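You operate a simulated robot arm through the tools that you are given. There is no shell and no other tool. Be economical: measure what you need, move in short steps, check, and stop when the job is done.

You run a simulated robot arm. Do the job below in one go: nothing can be reset, and whatever is moved stays where it is left.

## Task
When the spinner stops, put its two tubes in the grey rack, shut the hood and dial to 0.
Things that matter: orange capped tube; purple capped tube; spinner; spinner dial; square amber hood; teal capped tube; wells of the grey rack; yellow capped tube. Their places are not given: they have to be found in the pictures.

The check looks at the end state, three seconds after you hand in, the way a careful person would. Anything else that was tipped, shoved, dropped, spilled or broken makes it a failure.

## Robot
A 6-joint arm with a two-finger parallel gripper, fixed in place. Base frame: the origin is at the foot of the arm, x ahead of it, y to its left, z up; the work surface is at about z = 0. Readings come in cm, degrees, newtons and seconds.
With the tool pointing down near the work surface it reaches from about 14 to 58 cm from the base axis. Its first joint turns from -66.0 to 66.0 degrees. Payload 2.1 kg.
The tool frame sits at the grasp point between the pads (the TCP): z along the fingers, y along the line on which they close. The tips reach 3 cm beyond it. Largest opening 9.4 cm; finger width 2.8, thickness 1; the body of the gripper, 5 by 9.6 cm, starts 5.5 cm behind the TCP.
Orientation is told as [roll, pitch, yaw] about the base's x, y, z axes, in that order, counted from this pose: with the fingers straight down and closing along the base's y, the tool's x points along the base's -x, its y along +y and its z along -z.

## Interface
- The arm moves only by the tool drive_tool. Its argument "motion" is a list of rows, each a list of 7 numbers: the shift along the base's x, y, z in cm, then the turn, a rotation vector about the base's x, y, z in degrees, then the finger opening in cm, from 0 to 9.4. In form: [[dx, dy, dz, wx, wy, wz, jaw], ...]. A call has 1 to 20 rows; each row shifts and turns the commanded pose from where the row before left it. A row lasts 0.2 s, in which the tool goes at most 5 cm and 8.6 degrees; a call with a longer step from one row to the next is refused whole, and so is a gripper value outside its range. Where a pose cannot be reached the arm comes as near as it can. A force on the tool above 70 N (or 10 N above the force at the start of the call, whichever is more), or a blocked arm, ends the call early, and 0.2 s more pass. The fingers move at their own pace (about 7.2 cm/s each) and stop on an object; they squeeze with about 42 N. The grip force told is the motor's: it shows also when the fingers shut on nothing. Time passes only in rows, and 0.2 s behind the last, so rows that do not move let the fingers close. The reply holds the time, the measured pose of the TCP, the force on the tool along the base axes, the opening and the grip force, in the units named above and with some noise, with the torque about the TCP (base axes, N m) and any sound that the robot's microphone picked up.
- Cameras (640 x 400 px; columns grow to the right, rows downward): "scene" is fixed at [6.56, -37.64, 48.91]; the picture's right is [0.70, -0.72, 0.00], its down [-0.37, -0.37, -0.85] and it looks along [0.61, 0.60, -0.52] (base axes); focal length 293 px, centre (320, 200). "wrist" rides on the gripper at [7.6, 1.4, -10.2] in the tool frame; the picture's right is [-0.18, 0.98, 0.00], its down [-0.75, -0.14, -0.64] and it looks along [-0.63, -0.12, 0.77] (tool axes); focal length 243 px, centre (320, 200).
- get_image(camera): a new picture of that camera. No time passes.
- pixel_to_xyz(camera, pixels): for up to 12 pixels [column, row] of the newest picture of that camera ("zoom" is the newest enlarged one), the place [x, y, z] in the base frame of the surface seen there, good to about 0.2 cm. No time passes.
- zoom(camera, box): a new picture of the part [left, top, right, bottom] of that camera's present view, enlarged. No time passes.
- sign_off(): hands the job in; it is judged then, once.

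Keep the steps short. Do not move on a guess: measure, check each grasp and each placing, and mend mistakes. In all there are 80 turns and 46 pictures (those below and enlarged ones count). Leave the gripper open and the arm clear of the work at the hand-in unless told otherwise, and finish with a single line.

The tools are called after "Call:" as name(argument=value, ...) on one line, values as JSON. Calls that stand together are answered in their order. drive_tool: Moves the arm, as the interface text tells. Its arguments: {"type":"object","properties":{"motion":{"type":"array","items":{"type":"array","items":{"type":"number"}}}},"required":["motion"]} The other tools are called the same way: get_image (camera) takes a picture; pixel_to_xyz (camera, pixels) gives the place of the surface under pixels of a picture; zoom (camera, box) takes an enlarged picture of a part of a camera's view; sign_off () hands the job in.

At the start:

```text
t: 0.0
tool_pos: [25.45, 7.01, 34.19]
orientation: [0.1, -0.1, 0.0]
wrist_force: [-0.3, -0.7, 0.6]
wrist_torque: [-0.06, 0.01, 0.02]
gripper_width: 9.38
grip_force: 0.1
```

scene: 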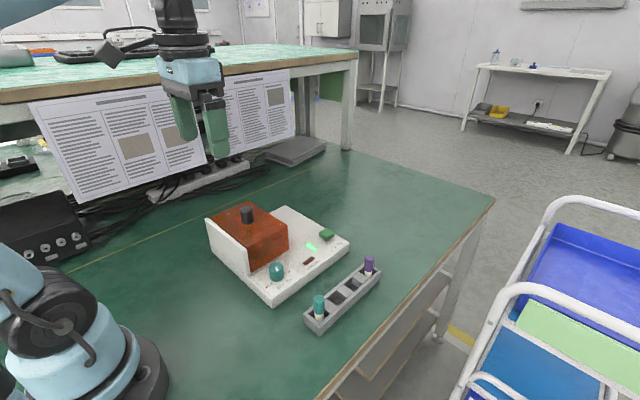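
wrist: 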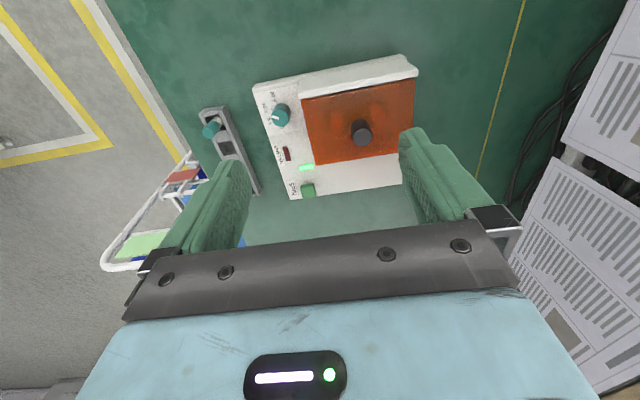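

I see the spinner (white box, amber hood with dark knob, dial, green button, lights) and the grey rack. I zoom in on both for detail.

Call:
zoom(camera="scene", box=[195, 190, 395, 340])

Call:
zoom(camera="wrist", box=[190, 40, 430, 210])

```text
2.67 times, centred on (295, 265) of scene
```

zoom: 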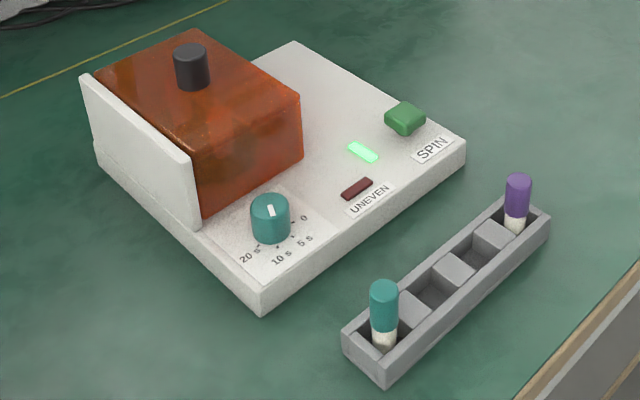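

```text
2.35 times, centred on (310, 125) of wrist
```

zoom: 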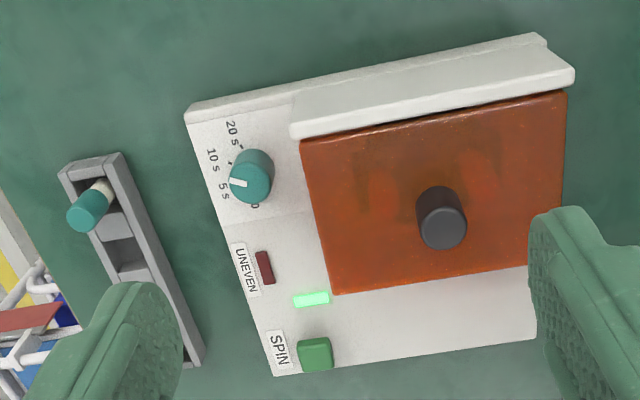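

The green lamp is lit, so it is probably still running. I measure the main points in the scene view: zoomed coordinates first for hood knob, hood corners, wall, dial, ticks, lamps and rack.

Call:
zoom(camera="scene", box=[195, 190, 395, 340])

Call:
pixel_to_xyz(camera="zoom", pixels=[[190, 50], [98, 72], [205, 150], [298, 98], [195, 32], [300, 155], [140, 118], [270, 200], [271, 211], [304, 217], [404, 110], [262, 300]])

Call:
pixel_to_xyz(camera="zoom", pixels=[[384, 288], [518, 180], [455, 268], [495, 232], [430, 292], [475, 255], [410, 308], [345, 333], [386, 370], [548, 215], [85, 80], [190, 160]])

Call:
pixel_to_xyz(camera="wrist", pixels=[[362, 128], [303, 100], [410, 78], [328, 163], [412, 145], [281, 116], [211, 130], [225, 148], [230, 160], [254, 84], [400, 62], [300, 198]])

```text
2.67 times, centred on (295, 265) of scene
```

zoom: 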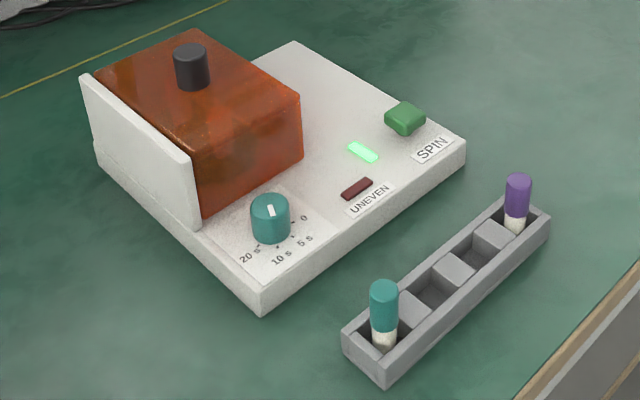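

```text
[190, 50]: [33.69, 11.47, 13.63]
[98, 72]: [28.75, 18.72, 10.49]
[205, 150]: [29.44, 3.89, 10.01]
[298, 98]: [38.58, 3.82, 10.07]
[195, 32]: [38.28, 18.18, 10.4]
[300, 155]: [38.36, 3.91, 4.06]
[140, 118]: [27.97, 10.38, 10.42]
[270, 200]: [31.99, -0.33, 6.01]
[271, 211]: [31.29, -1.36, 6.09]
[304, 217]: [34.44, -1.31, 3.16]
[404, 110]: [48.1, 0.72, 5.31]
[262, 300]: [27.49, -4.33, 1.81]
```

```text
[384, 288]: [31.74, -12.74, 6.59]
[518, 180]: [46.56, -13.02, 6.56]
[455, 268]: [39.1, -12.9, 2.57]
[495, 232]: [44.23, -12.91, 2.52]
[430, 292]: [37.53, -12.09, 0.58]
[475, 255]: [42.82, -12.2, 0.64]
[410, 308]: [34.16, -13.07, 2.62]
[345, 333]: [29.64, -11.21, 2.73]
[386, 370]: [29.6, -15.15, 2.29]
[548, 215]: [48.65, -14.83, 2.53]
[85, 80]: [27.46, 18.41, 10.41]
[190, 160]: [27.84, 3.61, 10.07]
```

```text
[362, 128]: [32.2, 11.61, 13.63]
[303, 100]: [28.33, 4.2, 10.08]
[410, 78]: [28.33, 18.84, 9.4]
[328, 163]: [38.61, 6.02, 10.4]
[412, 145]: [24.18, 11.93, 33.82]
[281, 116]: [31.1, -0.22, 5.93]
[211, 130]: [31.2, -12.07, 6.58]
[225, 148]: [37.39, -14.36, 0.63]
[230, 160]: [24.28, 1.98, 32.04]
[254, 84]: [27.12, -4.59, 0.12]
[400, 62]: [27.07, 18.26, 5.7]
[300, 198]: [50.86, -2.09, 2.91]
```

Everything is mapped: the hood is x 28.5–38.5, y 4–19, with the knob at about (33, 11.5, 13.6). The dial is at (31.5, -0.5, 6), and the free wells are near x 36.7 and 41.7, y -13. I wait without moving and listen for the spinner.

Call:
drive_tool(motion=[[0, 0, 0, 0, 0, 0, 9.4], [0, 0, 0, 0, 0, 0, 9.4], [0, 0, 0, 0, 0, 0, 9.4], [0, 0, 0, 0, 0, 0, 9.4], [0, 0, 0, 0, 0, 0, 9.4], [0, 0, 0, 0, 0, 0, 9.4], [0, 0, 0, 0, 0, 0, 9.4], [0, 0, 0, 0, 0, 0, 9.4], [0, 0, 0, 0, 0, 0, 9.4], [0, 0, 0, 0, 0, 0, 9.4]])

Call:
zoom(camera="wrist", box=[240, 50, 430, 210])

```text
t: 2.2
tool_pos: [25.46, 7.13, 34.08]
orientation: [0.1, 0.0, 0.0]
wrist_force: [0.2, -0.5, -0.6]
wrist_torque: [-0.02, 0.0, 0.04]
gripper_width: 9.4
grip_force: 0.1
```

```text
2.50 times, centred on (335, 130) of wrist
```

zoom: 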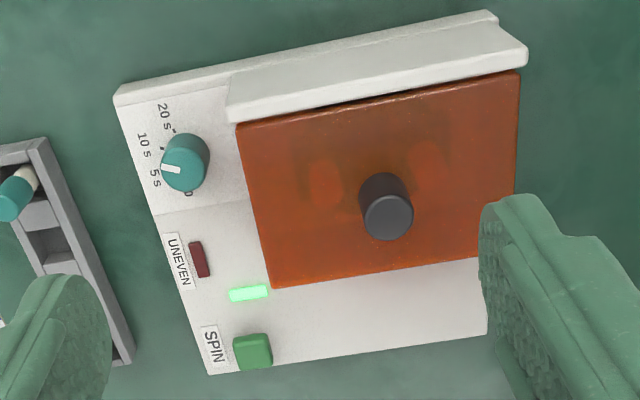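

The green lamp is still lit and there was no sound. I keep waiting.

Call:
drive_tool(motion=[[0, 0, 0, 0, 0, 0, 9.4], [0, 0, 0, 0, 0, 0, 9.4], [0, 0, 0, 0, 0, 0, 9.4], [0, 0, 0, 0, 0, 0, 9.4], [0, 0, 0, 0, 0, 0, 9.4], [0, 0, 0, 0, 0, 0, 9.4], [0, 0, 0, 0, 0, 0, 9.4], [0, 0, 0, 0, 0, 0, 9.4], [0, 0, 0, 0, 0, 0, 9.4], [0, 0, 0, 0, 0, 0, 9.4], [0, 0, 0, 0, 0, 0, 9.4], [0, 0, 0, 0, 0, 0, 9.4], [0, 0, 0, 0, 0, 0, 9.4], [0, 0, 0, 0, 0, 0, 9.4], [0, 0, 0, 0, 0, 0, 9.4], [0, 0, 0, 0, 0, 0, 9.4], [0, 0, 0, 0, 0, 0, 9.4], [0, 0, 0, 0, 0, 0, 9.4], [0, 0, 0, 0, 0, 0, 9.4], [0, 0, 0, 0, 0, 0, 9.4]])

Call:
drive_tool(motion=[[0, 0, 0, 0, 0, 0, 9.4], [0, 0, 0, 0, 0, 0, 9.4], [0, 0, 0, 0, 0, 0, 9.4], [0, 0, 0, 0, 0, 0, 9.4], [0, 0, 0, 0, 0, 0, 9.4], [0, 0, 0, 0, 0, 0, 9.4], [0, 0, 0, 0, 0, 0, 9.4], [0, 0, 0, 0, 0, 0, 9.4], [0, 0, 0, 0, 0, 0, 9.4], [0, 0, 0, 0, 0, 0, 9.4], [0, 0, 0, 0, 0, 0, 9.4], [0, 0, 0, 0, 0, 0, 9.4], [0, 0, 0, 0, 0, 0, 9.4], [0, 0, 0, 0, 0, 0, 9.4], [0, 0, 0, 0, 0, 0, 9.4], [0, 0, 0, 0, 0, 0, 9.4], [0, 0, 0, 0, 0, 0, 9.4], [0, 0, 0, 0, 0, 0, 9.4], [0, 0, 0, 0, 0, 0, 9.4], [0, 0, 0, 0, 0, 0, 9.4]])

Call:
zoom(camera="wrist", box=[240, 50, 430, 210])

```text
t: 6.4
tool_pos: [25.59, 7.03, 34.19]
orientation: [0.0, 0.0, 0.0]
wrist_force: [-0.2, 0.8, 0.6]
wrist_torque: [0.0, 0.02, 0.01]
gripper_width: 9.41
grip_force: 0.0
```

```text
t: 10.6
tool_pos: [25.45, 6.91, 34.18]
orientation: [0.1, 0.0, 0.0]
wrist_force: [-0.2, -1.0, -0.3]
wrist_torque: [-0.02, 0.01, 0.01]
gripper_width: 9.4
grip_force: 0.1
```

```text
2.50 times, centred on (335, 130) of wrist
```

zoom: 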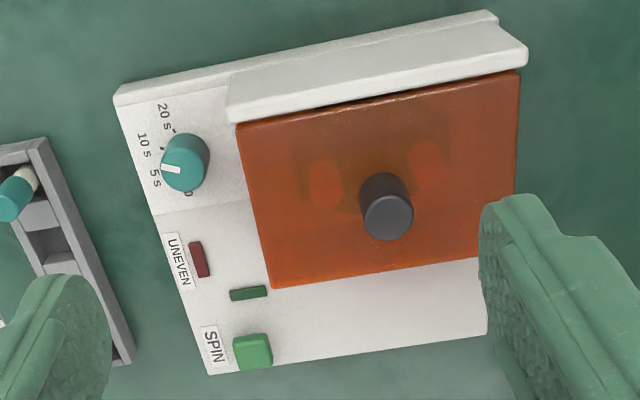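

The green lamp is now off, so the spinner has stopped. I move above the hood knob (to about 33.3, 11.5, 20), then recheck knob position and stillness.

Call:
drive_tool(motion=[[2, 1.1, -3.5, 0, 0, 0, 9.4], [2, 1.1, -3.5, 0, 0, 0, 6], [2, 1.1, -3.5, 0, 0, 0, 6], [1.8, 1.2, -3.5, 0, 0, 0, 6], [0, 0, 0, 0, 0, 0, 6]])

Call:
get_image(camera="wrist")

Call:
zoom(camera="scene", box=[195, 170, 355, 290])

```text
t: 11.8
tool_pos: [33.49, 11.52, 19.98]
orientation: [0.1, 0.0, -0.1]
wrist_force: [-1.0, 0.4, 0.5]
wrist_torque: [0.0, 0.03, 0.01]
gripper_width: 5.99
grip_force: 0.1
```

```text
38 pictures are left
```

wrist: 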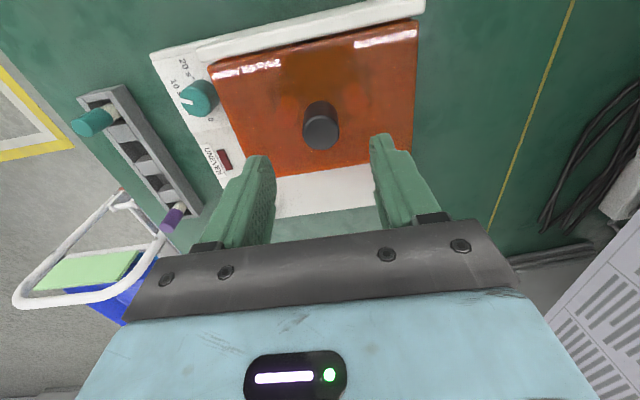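

```text
3.33 times, centred on (275, 230) of scene
```

zoom: 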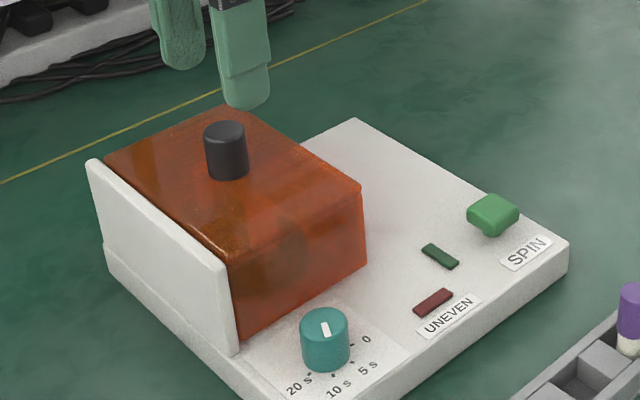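

Now I measure the knob top, edges and dial mark.

Call:
pixel_to_xyz(camera="zoom", pixels=[[225, 130], [206, 131], [243, 131], [225, 124], [225, 138], [227, 174], [323, 316], [325, 329], [302, 320], [346, 320]])

Call:
pixel_to_xyz(camera="wrist", pixels=[[321, 120], [305, 120], [337, 120], [321, 138], [192, 97], [212, 120], [185, 62]])

```text
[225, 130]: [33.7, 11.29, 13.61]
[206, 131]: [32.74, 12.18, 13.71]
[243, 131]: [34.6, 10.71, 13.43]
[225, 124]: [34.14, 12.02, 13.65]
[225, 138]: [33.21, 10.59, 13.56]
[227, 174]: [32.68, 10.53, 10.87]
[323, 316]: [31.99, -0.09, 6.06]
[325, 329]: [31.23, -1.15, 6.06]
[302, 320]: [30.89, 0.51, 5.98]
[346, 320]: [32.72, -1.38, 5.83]
```

```text
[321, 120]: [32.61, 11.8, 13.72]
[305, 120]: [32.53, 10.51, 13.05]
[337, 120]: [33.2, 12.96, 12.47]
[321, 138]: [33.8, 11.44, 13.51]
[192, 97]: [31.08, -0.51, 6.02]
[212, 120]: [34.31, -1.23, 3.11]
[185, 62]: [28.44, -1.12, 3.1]
```

The knob is centred at (33.6, 11.35) with its top at 13.6. I descend to z 13.9 (tips at 10.9, clear of the hood top) and close.

Call:
drive_tool(motion=[[0.1, -0.1, -3, 0, 0, 0, 6], [0, 0, -3.1, 0, 0, 0, 6], [0, 0, 0, 0, 0, 0, 2], [0, 0, 0, 0, 0, 0, 2], [0, 0, 0, 0, 0, 0, 2], [0, 0, 0, 0, 0, 0, 2]])

```text
t: 13.2
tool_pos: [33.42, 11.45, 13.95]
orientation: [0.1, 0.0, 0.0]
wrist_force: [1.4, 6.6, -13.6]
wrist_torque: [-0.63, 0.05, 0.0]
gripper_width: 2.74
grip_force: 44.8
```

I have the knob (2.74 cm). I try a small lift and see how the forces react.

Call:
drive_tool(motion=[[0, 0, 0.3, 0, 0, 0, 2], [0, 0, 0.3, 0, 0, 0, 2], [0, 0, 0, 0, 0, 0, 2]])

Call:
zoom(camera="scene", box=[195, 170, 355, 290])

```text
t: 14.0
tool_pos: [33.31, 11.47, 14.64]
orientation: [0.3, 0.0, -0.1]
wrist_force: [0.5, 13.8, -37.5]
wrist_torque: [-0.25, 0.11, 0.02]
gripper_width: 2.72
grip_force: 45.2
```

```text
3.33 times, centred on (275, 230) of scene
```

zoom: 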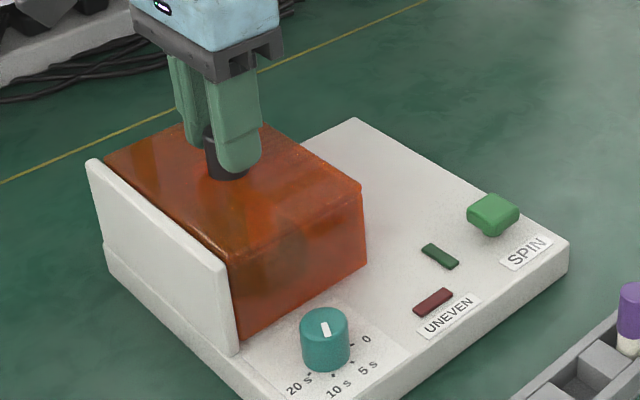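

It resists at 37 N and does not rise, so it probably slides. I ease back down and try a small push along +x.

Call:
drive_tool(motion=[[0, 0, -0.4, 0, 0, 0, 2], [0, 0, -0.2, 0, 0, 0, 2], [0, 0, 0, 0, 0, 0, 2], [0.3, 0, 0, 0, 0, 0, 2], [0.3, 0, 0, 0, 0, 0, 2], [0.3, 0, 0, 0, 0, 0, 2], [0, 0, 0, 0, 0, 0, 2]])

Call:
zoom(camera="scene", box=[195, 170, 355, 290])

```text
t: 15.6
tool_pos: [34.48, 11.51, 14.17]
orientation: [0.1, -0.1, 0.0]
wrist_force: [0.3, 16.4, 40.3]
wrist_torque: [-0.74, 0.04, 0.12]
gripper_width: 2.73
grip_force: 45.2
```

```text
3.33 times, centred on (275, 230) of scene
```

zoom: 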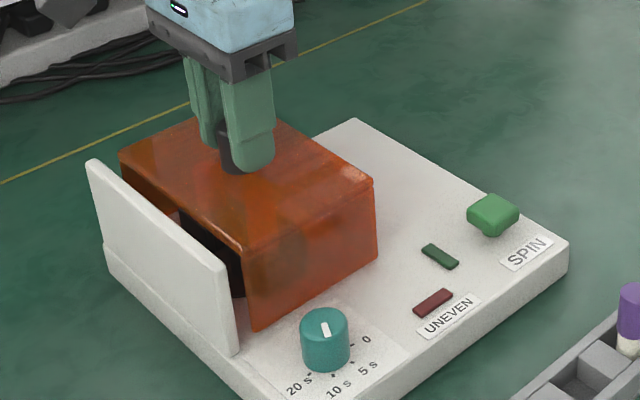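

It slides along +x. I relieve the downward load (0.2 cm up) and slide on, slowly.

Call:
drive_tool(motion=[[0, -0.1, 0.2, 0, 0, 0, 2], [0.5, 0, 0, 0, 0, 0, 2], [0.6, 0, 0, 0, 0, 0, 2], [0.6, 0, 0, 0, 0, 0, 2], [0.6, 0, 0, 0, 0, 0, 2], [0.6, 0, 0, 0, 0, 0, 2], [0.6, 0, 0, 0, 0, 0, 2], [0.6, 0, 0, 0, 0, 0, 2], [0.6, 0, 0, 0, 0, 0, 2], [0.6, 0, 0, 0, 0, 0, 2], [0.6, 0, 0, 0, 0, 0, 2], [0.6, 0, 0, 0, 0, 0, 2], [0.6, 0, 0, 0, 0, 0, 2], [0.5, 0, 0, 0, 0, 0, 2], [0, 0, 0, 0, 0, 0, 2]])

Call:
get_image(camera="scene")

```text
t: 18.8
tool_pos: [41.92, 11.51, 14.15]
orientation: [0.3, 0.1, 0.0]
wrist_force: [-0.9, 23.0, -35.5]
wrist_torque: [-0.28, 0.23, 0.03]
gripper_width: 2.71
grip_force: 44.6
```

```text
34 pictures are left
```

scene: 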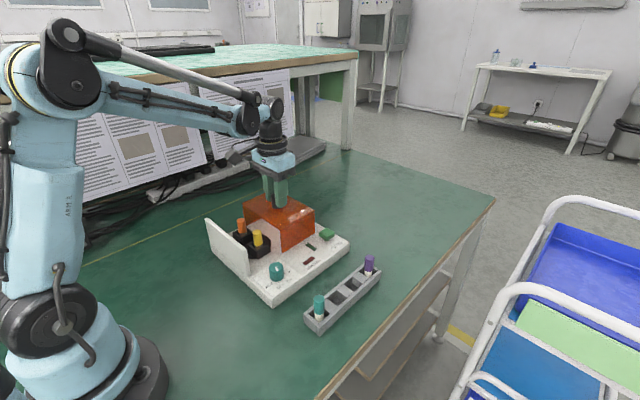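

The rotor with the orange and yellow tubes is exposed. I slide a little further for clearance, easing y to lower the side load.

Call:
drive_tool(motion=[[0.5, -0.1, -0.1, 0, 0, 0, 2], [0.5, 0, 0, 0, 0, 0, 2], [0.5, 0, 0, 0, 0, 0, 2], [0.3, 0, 0, 0, 0, 0, 2], [0, 0, 0, 0, 0, 0, 2]])

Call:
zoom(camera="scene", box=[195, 170, 355, 290])

```text
t: 20.0
tool_pos: [43.65, 11.46, 14.22]
orientation: [0.5, 0.1, 0.2]
wrist_force: [0.2, 26.4, 37.6]
wrist_torque: [0.03, 0.02, 0.01]
gripper_width: 2.76
grip_force: 45.0
```

```text
3.33 times, centred on (275, 230) of scene
```

zoom: 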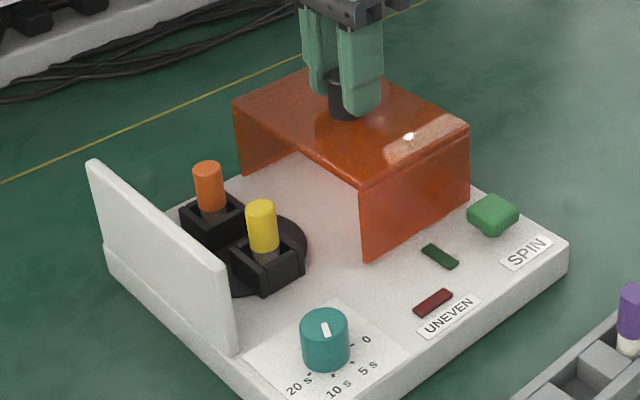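

The hood is open by about 10 cm. I release the knob, go up, and measure the tubes.

Call:
drive_tool(motion=[[0, 0, 0, 0, 0, 0, 6], [0, 0, 0, 0, 0, 0, 6], [0, 0, 2, 0, 0, 0, 6], [-2.4, 0, 4, 0, 0, 0, 6], [-4, 0, 2, 0, 0, 0, 6], [-4, 0, 0, 0, 0, 0, 6], [0, 0, 0, 0, 0, 0, 6]])

Call:
zoom(camera="scene", box=[215, 200, 295, 260])

Call:
get_image(camera="wrist")

```text
t: 21.6
tool_pos: [33.28, 11.09, 21.8]
orientation: [0.1, 0.0, 0.0]
wrist_force: [-0.5, -0.7, -0.1]
wrist_torque: [0.02, -0.02, -0.02]
gripper_width: 6.02
grip_force: 0.0
```

```text
6.67 times, centred on (255, 230) of scene
```

zoom: 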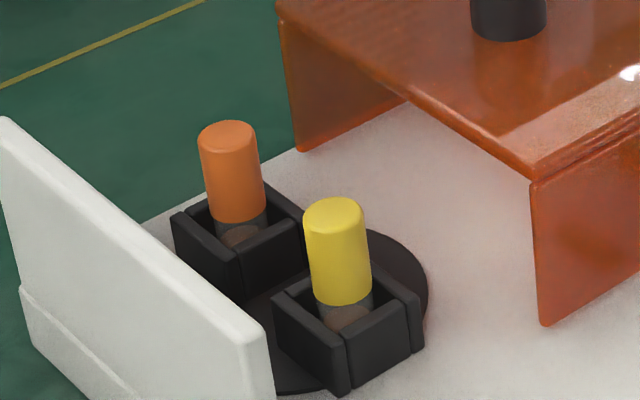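

```text
31 pictures are left
```

wrist: 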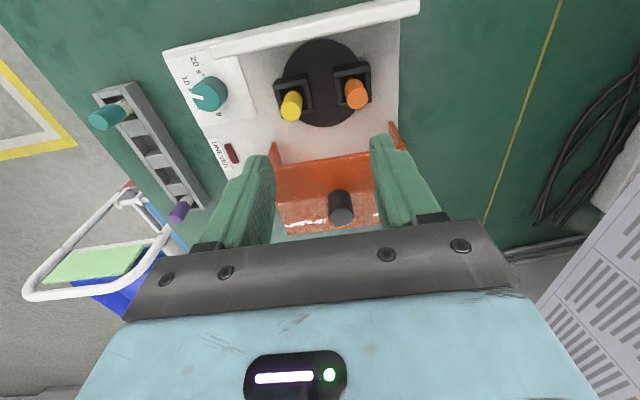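

I measure both tube caps, the holders, the hood's near edge, and the wall.

Call:
pixel_to_xyz(camera="zoom", pixels=[[228, 132], [203, 145], [255, 142], [236, 212], [335, 210], [308, 228], [364, 225], [345, 295], [238, 258], [345, 350], [420, 300], [535, 180]])

Call:
pixel_to_xyz(camera="wrist", pixels=[[288, 102], [355, 92], [292, 112], [356, 100]])

Call:
zoom(camera="wrist", box=[80, 70, 220, 220])

```text
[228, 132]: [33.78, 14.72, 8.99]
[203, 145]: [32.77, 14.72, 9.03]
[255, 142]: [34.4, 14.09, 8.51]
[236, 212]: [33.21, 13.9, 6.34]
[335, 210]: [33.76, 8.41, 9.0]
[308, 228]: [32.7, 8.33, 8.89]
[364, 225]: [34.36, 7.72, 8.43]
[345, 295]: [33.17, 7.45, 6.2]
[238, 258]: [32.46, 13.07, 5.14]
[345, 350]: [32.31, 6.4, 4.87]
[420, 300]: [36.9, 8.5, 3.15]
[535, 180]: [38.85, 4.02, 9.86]
```

```text
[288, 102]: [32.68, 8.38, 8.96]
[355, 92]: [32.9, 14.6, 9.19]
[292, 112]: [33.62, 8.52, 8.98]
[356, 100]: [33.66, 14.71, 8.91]
```

```text
2.67 times, centred on (150, 145) of wrist
```

zoom: 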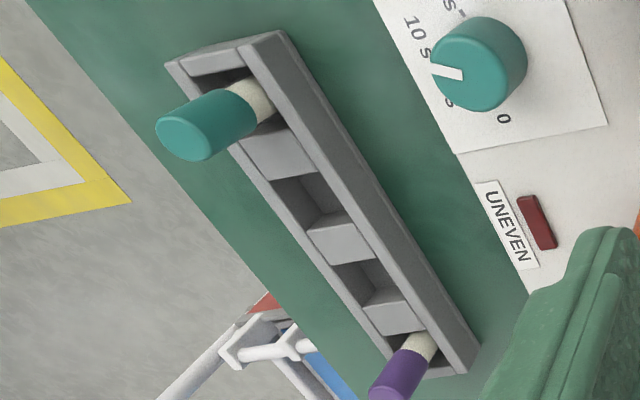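

Orange is at (33.4, 14.5) and yellow at (33.4, 8.2), caps 6.3–9.0 high. Now I measure the well walls in this enlarged wrist picture.

Call:
pixel_to_xyz(camera="zoom", pixels=[[240, 140], [300, 140], [262, 178], [312, 172], [312, 235], [345, 215], [330, 262], [370, 258], [368, 307], [395, 290], [380, 335], [420, 328]])

Call:
pixel_to_xyz(camera="zoom", pixels=[[300, 192], [325, 225], [355, 278], [350, 195], [290, 220], [340, 300], [400, 280], [320, 120], [232, 165]])

```text
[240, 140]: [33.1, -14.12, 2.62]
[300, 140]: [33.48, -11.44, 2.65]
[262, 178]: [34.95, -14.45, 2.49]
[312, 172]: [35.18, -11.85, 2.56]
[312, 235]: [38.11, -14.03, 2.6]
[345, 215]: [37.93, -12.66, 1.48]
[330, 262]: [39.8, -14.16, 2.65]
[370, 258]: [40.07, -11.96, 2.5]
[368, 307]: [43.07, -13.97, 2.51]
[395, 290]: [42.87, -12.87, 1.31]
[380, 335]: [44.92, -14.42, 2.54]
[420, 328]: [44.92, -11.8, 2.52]
```

```text
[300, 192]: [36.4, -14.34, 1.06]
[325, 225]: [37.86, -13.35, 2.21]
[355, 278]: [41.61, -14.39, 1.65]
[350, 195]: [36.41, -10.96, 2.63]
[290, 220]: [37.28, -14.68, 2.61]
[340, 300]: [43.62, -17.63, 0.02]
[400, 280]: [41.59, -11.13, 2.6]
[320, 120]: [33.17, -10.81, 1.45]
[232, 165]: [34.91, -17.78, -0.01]
```

Wells: the second is centred at (36.55, -13.0), the third at (41.5, -13.0), walls at 2.6 high. I go for yellow first: over (33.4, 8.2), jaw 4.4, down to z 8.6, close.

Call:
drive_tool(motion=[[0.1, -1.5, -4, 0, 0, 0, 4.4], [0, -1.4, -3.5, 0, 0, 0, 4.4], [0, 0, -2, 0, 0, 0, 4.4], [0, 0, -2, 0, 0, 0, 4.4], [0, 0, -1.7, 0, 0, 0, 4.4], [0, 0, 0, 0, 0, 0, 4.4]])

Call:
zoom(camera="scene", box=[215, 190, 315, 265])

```text
t: 23.0
tool_pos: [33.4, 8.38, 9.07]
orientation: [0.1, 0.0, 0.1]
wrist_force: [0.3, 0.6, 0.2]
wrist_torque: [0.03, -0.01, 0.01]
gripper_width: 4.38
grip_force: 0.0
```

```text
5.33 times, centred on (265, 228) of scene
```

zoom: 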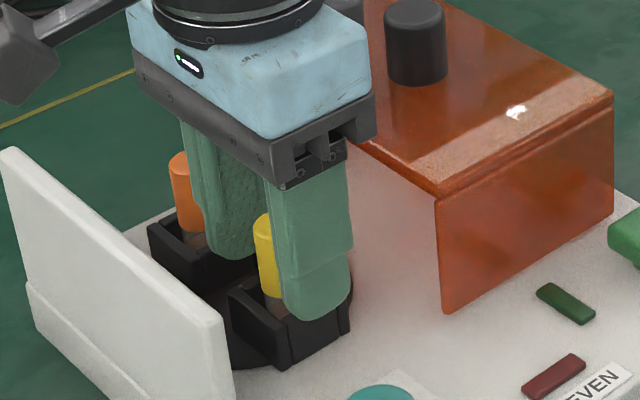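

The fingers straddle the yellow cap cleanly. I lower 0.4, shift y by -0.15, and close.

Call:
drive_tool(motion=[[0, -0.15, -0.4, 0, 0, 0, 4.4], [0, 0, 0, 0, 0, 0, 1.2], [0, 0, 0, 0, 0, 0, 1.2], [0, 0, 0, 0, 0, 0, 1.2], [0, 0, 0, 0, 0, 0, 1.2]])

```text
t: 24.2
tool_pos: [33.42, 8.17, 8.54]
orientation: [0.2, 0.0, -0.1]
wrist_force: [0.3, 0.0, -0.6]
wrist_torque: [0.0, -0.01, 0.01]
gripper_width: 1.84
grip_force: 42.1
```

Gripped at 1.84 cm. I lift straight up 7 cm and look.

Call:
drive_tool(motion=[[0, 0, 0.5, 0, 0, 0, 1.2], [0, 0, 1, 0, 0, 0, 1.2], [0, 0, 2, 0, 0, 0, 1.2], [0, 0, 2, 0, 0, 0, 1.2], [0, 0, 2, 0, 0, 0, 1.2], [0, 0, 0, 0, 0, 0, 1.2]])

Call:
get_image(camera="scene")

```text
t: 25.6
tool_pos: [33.42, 8.03, 16.16]
orientation: [0.2, 0.0, 0.0]
wrist_force: [-0.4, -0.6, -0.2]
wrist_torque: [0.0, -0.01, 0.0]
gripper_width: 1.88
grip_force: 42.0
```

```text
28 pictures are left
```

scene: 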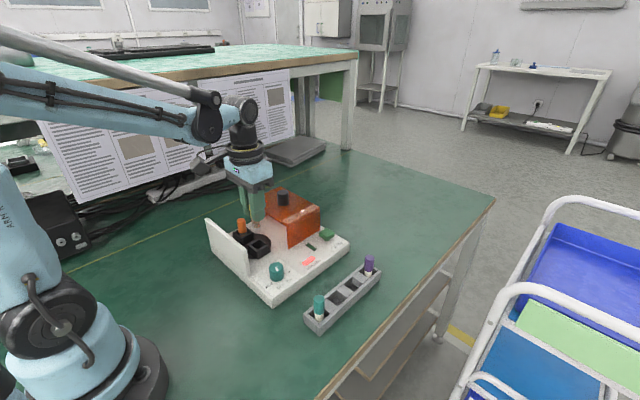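

The yellow tube is out (the UNEVEN lamp lights, as expected with one tube left). I carry it to above the second well.

Call:
drive_tool(motion=[[0.5, -4, 0, 0, 0, 0, 1.2], [0.6, -4.2, 0, 0, 0, 0, 1.2], [0.7, -4.2, 0, 0, 0, 0, 1.2], [0.7, -4.2, 0, 0, 0, 0, 1.2], [0.6, -4.45, 0, 0, 0, 0, 1.2], [0, 0, -3, 0, 0, 0, 1.2], [0, 0, -2.5, 0, 0, 0, 1.2], [0, 0, 0, 0, 0, 0, 1.2]])

Call:
zoom(camera="scene", box=[290, 220, 410, 340])

Call:
zoom(camera="wrist", box=[200, 50, 440, 250])

```text
t: 27.4
tool_pos: [36.59, -12.98, 10.5]
orientation: [0.2, -0.1, 0.0]
wrist_force: [-0.2, -0.6, -0.5]
wrist_torque: [0.01, 0.0, 0.02]
gripper_width: 1.89
grip_force: 41.9
```

```text
3.33 times, centred on (350, 280) of scene
```

zoom: 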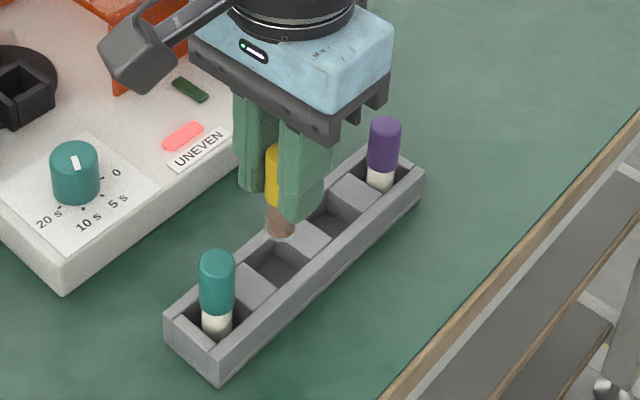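

```text
2.00 times, centred on (320, 150) of wrist
```

zoom: 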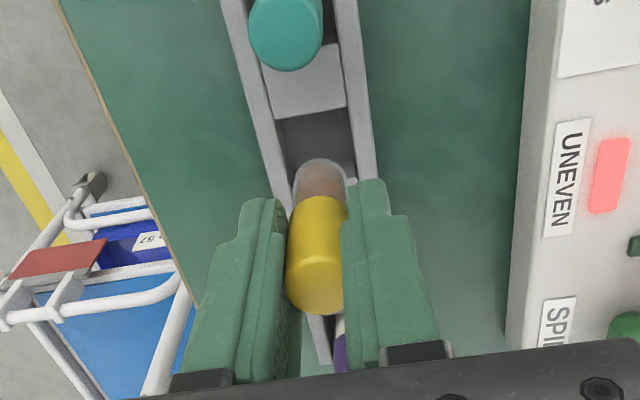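

The tube hangs over the second well. I lower gently to z 6.2, watching force.

Call:
drive_tool(motion=[[0, 0, -1.5, 0, 0, 0, 1.2], [0, 0, -1, 0, 0, 0, 1.2], [0, 0, -0.8, 0, 0, 0, 1.2], [0, 0, -0.5, 0, 0, 0, 1.2], [0, 0, -0.4, 0, 0, 0, 1.2], [0, 0, 0, 0, 0, 0, 1.2]])

Call:
zoom(camera="scene", box=[300, 240, 390, 330])

```text
t: 28.8
tool_pos: [36.47, -12.94, 6.37]
orientation: [0.1, 0.1, -0.1]
wrist_force: [-0.7, 0.1, 0.5]
wrist_torque: [0.0, -0.02, -0.03]
gripper_width: 1.86
grip_force: 41.6
```

```text
4.44 times, centred on (345, 285) of scene
```

zoom: 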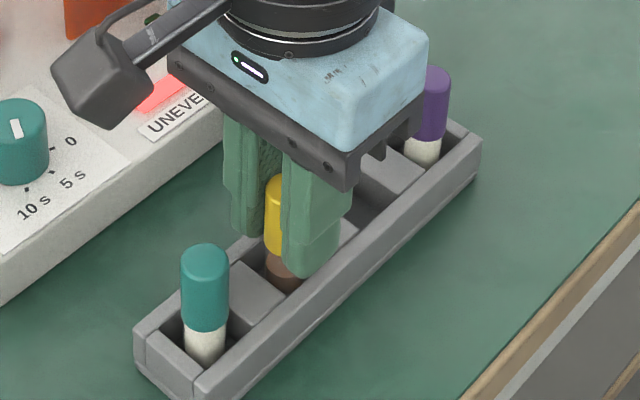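

The tube is in the well. I ease down in 0.1 cm steps until it touches.

Call:
drive_tool(motion=[[0, 0, -0.1, 0, 0, 0, 1.2], [0, 0, -0.1, 0, 0, 0, 1.2], [0, 0, -0.1, 0, 0, 0, 1.2], [0, 0, 0, 0, 0, 0, 1.2]])

```text
t: 29.8
tool_pos: [36.5, -12.85, 6.07]
orientation: [-0.1, -0.1, 0.0]
wrist_force: [-1.6, 0.7, 38.2]
wrist_torque: [-0.03, 0.06, 0.0]
gripper_width: 1.86
grip_force: 41.8
```

It is seated (38 N). I back off 0.1, open modestly, and rise.

Call:
drive_tool(motion=[[0, 0, 0.1, 0, 0, 0, 1.2], [0, 0, 0, 0, 0, 0, 2.6], [0, 0, 0, 0, 0, 0, 4], [0, 0, 0, 0, 0, 0, 4], [0, 0, 2, 0, 0, 0, 4], [0, 0, 3, 0, 0, 0, 4], [0, 0, 3, 0, 0, 0, 4], [0, 0, 2, 0, 0, 0, 4.4], [0, 0, 0, 0, 0, 0, 4.4]])

Call:
zoom(camera="scene", box=[290, 220, 410, 340])

```text
t: 31.8
tool_pos: [36.41, -12.85, 16.15]
orientation: [0.1, 0.0, 0.0]
wrist_force: [-0.1, -0.1, 1.0]
wrist_torque: [0.0, 0.03, -0.04]
gripper_width: 4.39
grip_force: 0.1
```

```text
3.33 times, centred on (350, 280) of scene
```

zoom: 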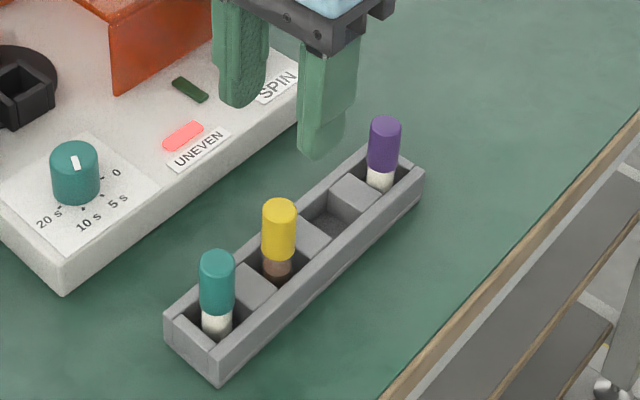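

Yellow stands upright in its well. I go over orange (33.4, 14.5) at z 12.6 and check alignment.

Call:
drive_tool(motion=[[-0.5, 0, 0, 0, 0, 0, 4.4], [-0.5, 4.5, 0, 0, 0, 0, 4.4], [-0.5, 4.5, 0, 0, 0, 0, 4.4], [-0.5, 4.5, 0, 0, 0, 0, 4.4], [-0.5, 4.6, 0, 0, 0, 0, 4.4], [-0.5, 4.6, 0, 0, 0, 0, 4.4], [0, 4.6, 0, 0, 0, 0, 4.4], [0, 0, -3.5, 0, 0, 0, 4.4], [0, 0, 0, 0, 0, 0, 4.4]])

Call:
get_image(camera="wrist")

Call:
pixel_to_xyz(camera="wrist", pixels=[[320, 190], [320, 200]])

```text
t: 33.8
tool_pos: [33.59, 14.49, 12.67]
orientation: [0.2, 0.0, -0.1]
wrist_force: [-0.2, -0.2, 0.6]
wrist_torque: [0.03, 0.01, -0.01]
gripper_width: 4.42
grip_force: 0.1
```

```text
23 pictures are left
```

wrist: 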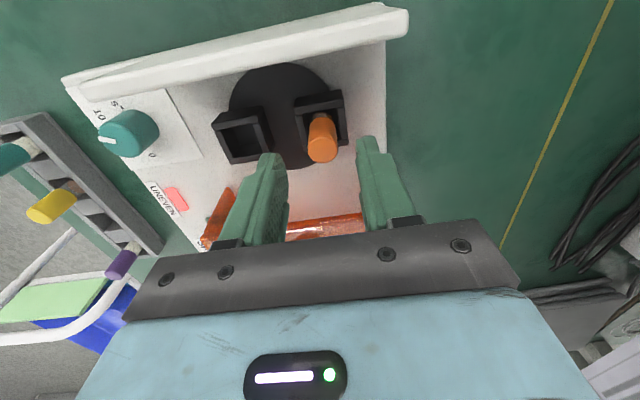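

```text
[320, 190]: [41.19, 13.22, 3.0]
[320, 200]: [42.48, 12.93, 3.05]
```

Orange is unmoved and lies between the finger lines. I descend to 8.55 and close.

Call:
drive_tool(motion=[[-0.15, 0, -2, 0, 0, 0, 4.4], [0, 0, -1.5, 0, 0, 0, 4.4], [0, 0, -0.6, 0, 0, 0, 4.4], [0, 0, 0, 0, 0, 0, 1.2], [0, 0, 0, 0, 0, 0, 1.2], [0, 0, 0, 0, 0, 0, 1.2], [0, 0, 0, 0, 0, 0, 1.2]])

```text
t: 35.4
tool_pos: [33.38, 14.36, 8.5]
orientation: [0.1, -0.1, 0.1]
wrist_force: [-0.4, 4.9, -1.7]
wrist_torque: [0.18, 0.01, 0.01]
gripper_width: 1.87
grip_force: 42.1
```

Gripped at 1.87 cm. I lift, and carry to above the third well (41.5, -13.0).

Call:
drive_tool(motion=[[0, 0, 0.5, 0, 0, 0, 1.2], [0, 0, 1, 0, 0, 0, 1.2], [0, 0, 2.5, 0, 0, 0, 1.2], [0, 0, 3.5, 0, 0, 0, 1.2], [0, -4, 0, 0, 0, 0, 1.2], [0.5, -4.6, 0, 0, 0, 0, 1.2], [0.8, -4.6, 0, 0, 0, 0, 1.2], [1.7, -4.6, 0, 0, 0, 0, 1.2], [2.5, -4.3, 0, 0, 0, 0, 1.2], [2.6, -4.3, 0, 0, 0, 0, 1.2], [0, -1, 0, 0, 0, 0, 1.2], [0, 0, -3, 0, 0, 0, 1.2], [0, 0, -2, 0, 0, 0, 1.2], [0, 0, 0, 0, 0, 0, 1.2]])

Call:
zoom(camera="scene", box=[290, 220, 410, 340])

Call:
zoom(camera="wrist", box=[200, 50, 440, 250])

```text
refused: row 10 steps farther than a row can; nothing moved
```

```text
3.33 times, centred on (350, 280) of scene
```

zoom: 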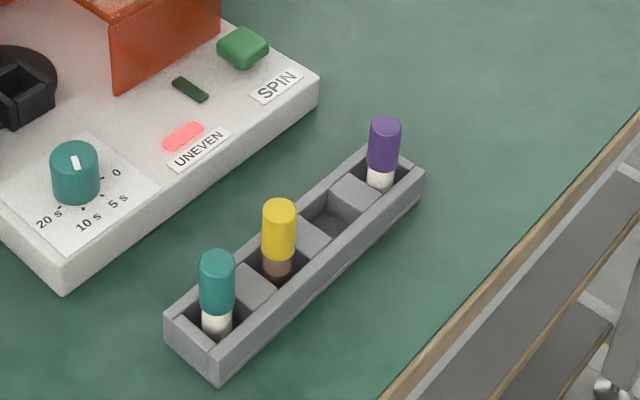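

```text
2.00 times, centred on (320, 150) of wrist
```

zoom: 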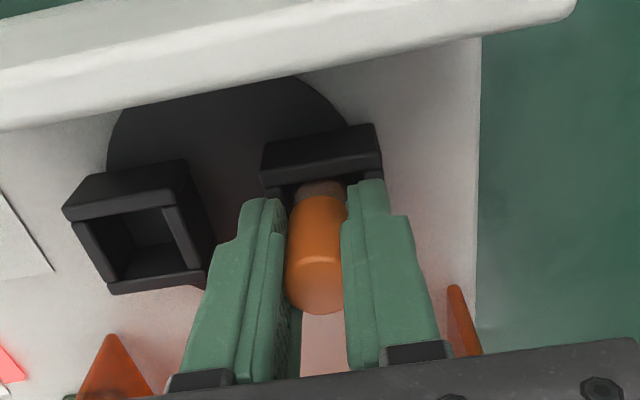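

That call was refused (one step too long) and nothing moved. I resend with shorter steps.

Call:
drive_tool(motion=[[0, 0, 0.5, 0, 0, 0, 1.2], [0, 0, 1, 0, 0, 0, 1.2], [0, 0, 2.5, 0, 0, 0, 1.2], [0, 0, 3.5, 0, 0, 0, 1.2], [0, -4, 0, 0, 0, 0, 1.2], [0.5, -4.6, 0, 0, 0, 0, 1.2], [0.8, -4.6, 0, 0, 0, 0, 1.2], [1.7, -4.4, 0, 0, 0, 0, 1.2], [2.5, -4.1, 0, 0, 0, 0, 1.2], [2.5, -4.1, 0, 0, 0, 0, 1.2], [0.12, -1.6, 0, 0, 0, 0, 1.2], [0, 0, -3, 0, 0, 0, 1.2], [0, 0, -2, 0, 0, 0, 1.2], [0, 0, 0, 0, 0, 0, 1.2]])

Call:
zoom(camera="scene", box=[290, 220, 410, 340])

Call:
zoom(camera="wrist", box=[200, 50, 440, 250])

```text
t: 38.4
tool_pos: [41.51, -12.8, 11.09]
orientation: [0.1, 0.0, 0.0]
wrist_force: [0.0, -0.4, -1.0]
wrist_torque: [0.02, 0.0, 0.0]
gripper_width: 1.87
grip_force: 42.2
```

```text
3.33 times, centred on (350, 280) of scene
```

zoom: 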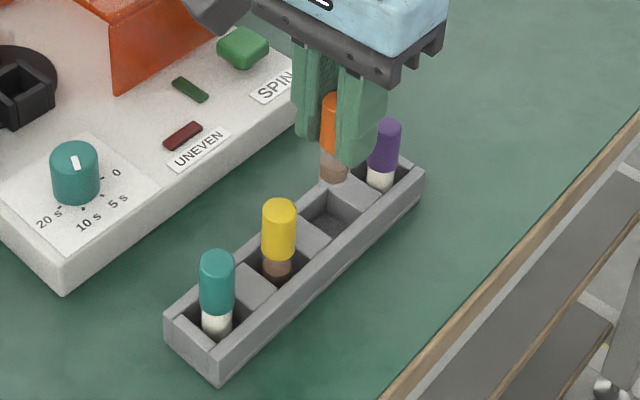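

```text
2.00 times, centred on (320, 150) of wrist
```

zoom: 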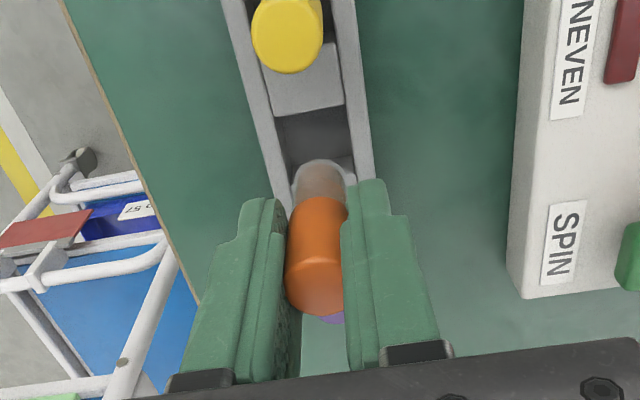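

Both lamps are off and orange hangs over the third well. I lower 4.6 cm and then ease onto contact.

Call:
drive_tool(motion=[[0, 0, -1.5, 0, 0, 0, 1.2], [0, 0, -1.2, 0, 0, 0, 1.2], [0, 0, -1, 0, 0, 0, 1.2], [0, 0, -0.6, 0, 0, 0, 1.2], [0, 0, -0.3, 0, 0, 0, 1.2], [0, 0, -0.1, 0, 0, 0, 1.2], [0, 0, -0.1, 0, 0, 0, 1.2], [0, 0, 0, 0, 0, 0, 1.2]])

```text
t: 40.2
tool_pos: [41.55, -13.06, 6.29]
orientation: [0.2, 0.0, 0.1]
wrist_force: [0.0, -0.1, -0.3]
wrist_torque: [0.01, 0.01, -0.06]
gripper_width: 1.84
grip_force: 42.1
```

No contact yet at 6.29; I ease down 0.2 more.

Call:
drive_tool(motion=[[0, 0, -0.1, 0, 0, 0, 1.2], [0, 0, -0.07, 0, 0, 0, 1.2], [0, 0, 0, 0, 0, 0, 1.2]])

```text
t: 41.0
tool_pos: [41.46, -12.96, 6.2]
orientation: [0.1, -0.1, 0.0]
wrist_force: [-0.1, -0.2, 3.0]
wrist_torque: [0.0, -0.02, -0.03]
gripper_width: 1.87
grip_force: 41.7
```

It touches lightly (3 N). I open and rise.

Call:
drive_tool(motion=[[0, 0, 0, 0, 0, 0, 2.6], [0, 0, 0, 0, 0, 0, 4], [0, 0, 0, 0, 0, 0, 4], [0, 0, 2, 0, 0, 0, 4], [0, 0, 3, 0, 0, 0, 4], [0, 0, 4, 0, 0, 0, 4], [0, 0, 2, 0, 0, 0, 6], [0, 0, 0, 0, 0, 0, 6]])

Call:
get_image(camera="scene")

Call:
pixel_to_xyz(camera="scene", pixels=[[283, 194], [283, 197], [334, 286], [352, 266]])

```text
t: 42.8
tool_pos: [41.34, -12.96, 16.96]
orientation: [0.0, 0.0, 0.1]
wrist_force: [0.6, 0.3, 0.4]
wrist_torque: [0.01, 0.01, 0.01]
gripper_width: 6.01
grip_force: 0.0
```

```text
18 pictures are left
```

scene: 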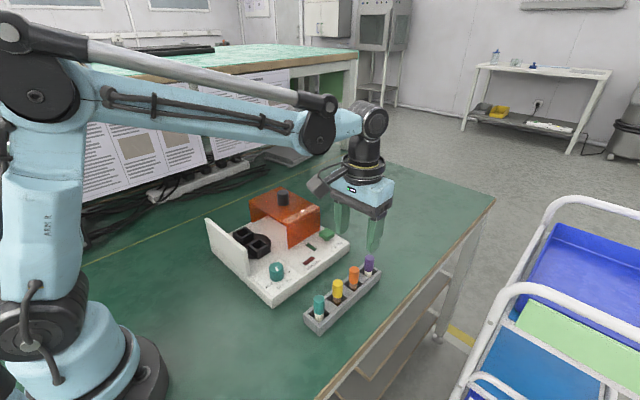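

```text
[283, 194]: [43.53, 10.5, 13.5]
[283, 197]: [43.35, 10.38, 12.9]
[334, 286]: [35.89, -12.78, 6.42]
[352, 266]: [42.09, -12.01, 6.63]
```

Both tubes stand in the rack. Now to the knob at about (43.7, 11.45), travelling at z 19.

Call:
drive_tool(motion=[[0, 0, 2, 0, 0, 0, 6], [0.5, 4.5, 0, 0, 0, 0, 6], [0.5, 4.8, 0, 0, 0, 0, 6], [0.5, 4.8, 0, 0, 0, 0, 6], [0.5, 4.8, 0, 0, 0, 0, 6], [0.3, 4.8, 0, 0, 0, 0, 6], [0, 0.7, 0, 0, 0, 0, 6], [0, 0, 0, 0, 0, 0, 6]])

Call:
zoom(camera="scene", box=[215, 160, 335, 250])

Call:
pixel_to_xyz(camera="zoom", pixels=[[362, 178], [336, 180], [388, 180], [362, 190]])

```text
t: 44.6
tool_pos: [43.7, 11.37, 18.93]
orientation: [0.1, 0.0, -0.1]
wrist_force: [0.0, 0.1, -0.6]
wrist_torque: [-0.01, -0.02, 0.01]
gripper_width: 6.0
grip_force: 0.1
```

```text
4.44 times, centred on (275, 205) of scene
```

zoom: 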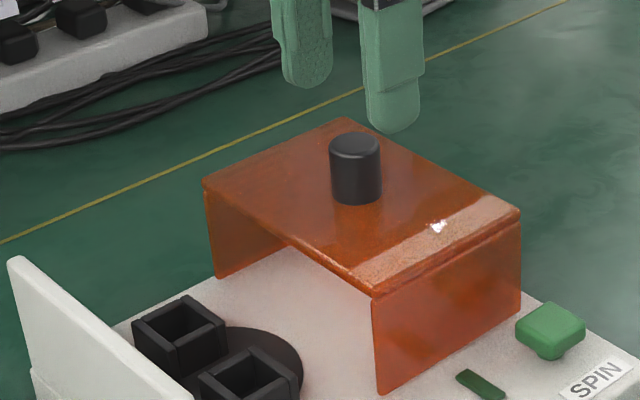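

```text
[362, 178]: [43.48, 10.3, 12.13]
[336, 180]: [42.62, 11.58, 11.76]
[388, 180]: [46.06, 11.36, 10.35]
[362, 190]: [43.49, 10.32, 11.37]
```

The knob is under the gripper. I go down to z 14.0 and close.

Call:
drive_tool(motion=[[0.1, 0, -2.5, 0, 0, 0, 6], [0, 0, -2.4, 0, 0, 0, 6], [0, 0, 0, 0, 0, 0, 2], [0, 0, 0, 0, 0, 0, 2], [0, 0, 0, 0, 0, 0, 2], [0, 0, 0, 0, 0, 0, 2]])

```text
t: 46.0
tool_pos: [43.79, 11.51, 14.05]
orientation: [-0.1, 0.1, -0.1]
wrist_force: [-0.6, -15.5, -8.0]
wrist_torque: [0.3, -0.03, -0.01]
gripper_width: 2.71
grip_force: 44.7
```

Gripped (2.71). I slide back -x by 9.7 in small steps, then creep to the stop.

Call:
drive_tool(motion=[[-0.4, 0, 0, 0, 0, 0, 2], [-0.6, 0, 0, 0, 0, 0, 2], [-0.6, 0, 0, 0, 0, 0, 2], [-0.6, 0, 0, 0, 0, 0, 2], [-0.6, 0, 0, 0, 0, 0, 2], [-0.6, 0, 0, 0, 0, 0, 2], [-0.6, 0, 0, 0, 0, 0, 2], [-0.6, 0, 0, 0, 0, 0, 2], [-0.6, 0, 0, 0, 0, 0, 2], [-0.6, 0, 0, 0, 0, 0, 2], [-0.6, 0, 0, 0, 0, 0, 2], [-0.6, 0, 0, 0, 0, 0, 2], [-0.6, 0, 0, 0, 0, 0, 2], [-0.6, 0, 0, 0, 0, 0, 2], [-0.6, 0, 0, 0, 0, 0, 2], [-0.5, 0, 0, 0, 0, 0, 2], [-0.4, 0, 0, 0, 0, 0, 2], [0, 0, 0, 0, 0, 0, 2]])

Call:
drive_tool(motion=[[-0.15, 0, 0, 0, 0, 0, 2], [-0.15, 0, 0, 0, 0, 0, 2], [-0.15, 0, 0, 0, 0, 0, 2], [-0.15, 0, 0, 0, 0, 0, 2], [-0.1, 0, 0, 0, 0, 0, 2], [0, 0, 0, 0, 0, 0, 2]])

Call:
zoom(camera="scene", box=[195, 170, 355, 290])

```text
t: 49.8
tool_pos: [34.19, 11.52, 14.19]
orientation: [0.1, 0.0, -0.1]
wrist_force: [0.1, 11.1, -15.1]
wrist_torque: [-0.32, -0.08, -0.04]
gripper_width: 2.74
grip_force: 45.0
```

```text
t: 51.2
tool_pos: [33.44, 11.41, 14.14]
orientation: [0.2, 0.0, 0.0]
wrist_force: [-0.3, 18.4, 4.7]
wrist_torque: [-0.16, -0.08, 0.07]
gripper_width: 2.71
grip_force: 44.8
```

```text
3.33 times, centred on (275, 230) of scene
```

zoom: 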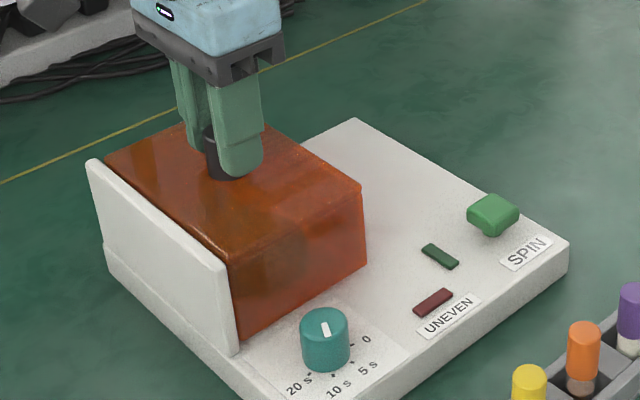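

It looks shut, as it was at the start. I creep a bit more to feel the stop.

Call:
drive_tool(motion=[[-0.1, 0, 0, 0, 0, 0, 2], [-0.1, 0, 0, 0, 0, 0, 2], [-0.1, 0, 0, 0, 0, 0, 2], [0, 0, 0, 0, 0, 0, 2]])

```text
t: 52.2
tool_pos: [33.35, 11.45, 14.3]
orientation: [0.2, -0.5, -0.1]
wrist_force: [25.1, 23.4, 3.0]
wrist_torque: [-0.09, 0.44, -0.13]
gripper_width: 2.71
grip_force: 44.6
```

The stop is felt (25 N), so the hood is shut. I release, rise, and move above the dial to view it.

Call:
drive_tool(motion=[[0.2, 0, 0, 0, 0, 0, 2], [0, 0, 0, 0, 0, 0, 6], [0, 0, 0, 0, 0, 0, 6], [0, 0, 3, 0, 0, 0, 6], [0, -2, 3, 0, 0, 0, 6], [0, -4, 0, 0, 0, 0, 6], [-0.5, -4, 0, 0, 0, 0, 6], [-1, -2, 0, 0, 0, 0, 6], [0, 0, -3, 0, 0, 0, 6], [0, 0, 0, 0, 0, 0, 6]])

Call:
zoom(camera="wrist", box=[220, 30, 420, 180])

Call:
zoom(camera="scene", box=[250, 245, 310, 300])

```text
t: 54.4
tool_pos: [31.84, -0.51, 17.17]
orientation: [0.1, 0.0, 0.0]
wrist_force: [0.4, 0.1, 0.2]
wrist_torque: [0.0, 0.04, -0.03]
gripper_width: 6.0
grip_force: 0.0
```

```text
2.67 times, centred on (320, 105) of wrist
```

zoom: 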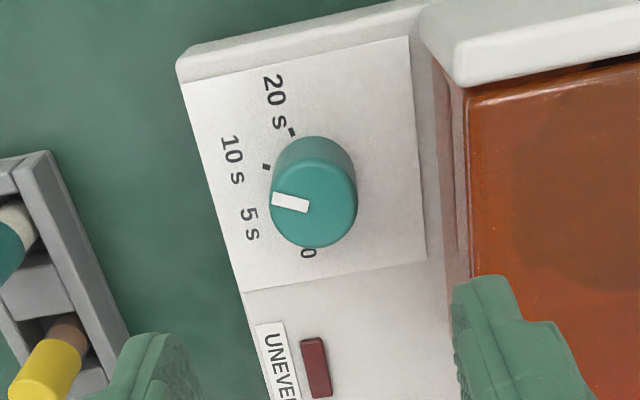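

```text
7.27 times, centred on (280, 272) of scene
```

zoom: 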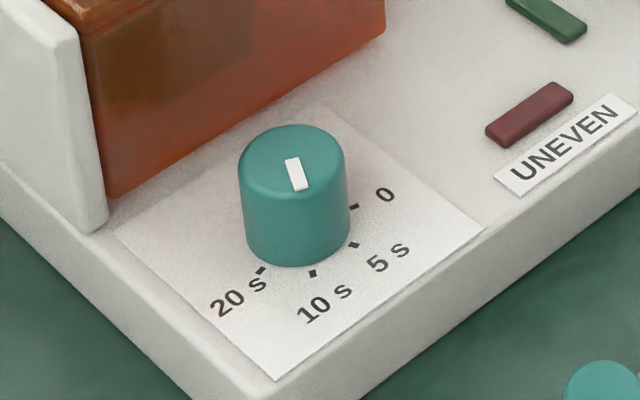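

I read the ticks (20 s at 261,271; 10 s at 312,273; 5 s at 354,245; 0 at 354,207), the white mark and the knob rim.

Call:
pixel_to_xyz(camera="zoom", pixels=[[261, 271], [312, 273], [354, 245], [354, 207], [290, 162], [300, 186], [243, 160], [342, 163], [290, 130], [296, 192], [268, 134], [318, 135]])

```text
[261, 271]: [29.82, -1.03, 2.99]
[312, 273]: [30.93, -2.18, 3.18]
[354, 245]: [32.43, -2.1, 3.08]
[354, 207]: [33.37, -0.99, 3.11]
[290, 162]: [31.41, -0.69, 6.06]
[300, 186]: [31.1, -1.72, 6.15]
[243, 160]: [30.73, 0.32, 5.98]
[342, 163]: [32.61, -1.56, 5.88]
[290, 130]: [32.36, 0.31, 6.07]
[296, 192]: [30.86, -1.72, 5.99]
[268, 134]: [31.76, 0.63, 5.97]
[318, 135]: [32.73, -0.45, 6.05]
```

The dial centre is about (31.63, -0.48). The mark points to 247°, at the 10 s tick, and the 0 tick is at 344°. The turn needed is +97° counter-clockwise seen from above. I pre-turn the wrist -50° up here first.

Call:
drive_tool(motion=[[-0.2, 0, 0, 0, 0, -8.4, 4.6], [0, 0, 0, 0, 0, -8.4, 4.6], [0, 0, 0, 0, 0, -8.4, 4.6], [0, 0, 0, 0, 0, -8.4, 4.6], [0, 0, 0, 0, 0, -8.4, 4.6], [0, 0, 0, 0, 0, -8, 4.6], [0, 0, 0, 0, 0, 0, 4.6]])

```text
t: 56.0
tool_pos: [31.73, -0.59, 17.17]
orientation: [0.1, 0.0, -50.2]
wrist_force: [-0.3, 0.5, -0.5]
wrist_torque: [0.01, 0.01, -0.01]
gripper_width: 4.62
grip_force: 0.0
```

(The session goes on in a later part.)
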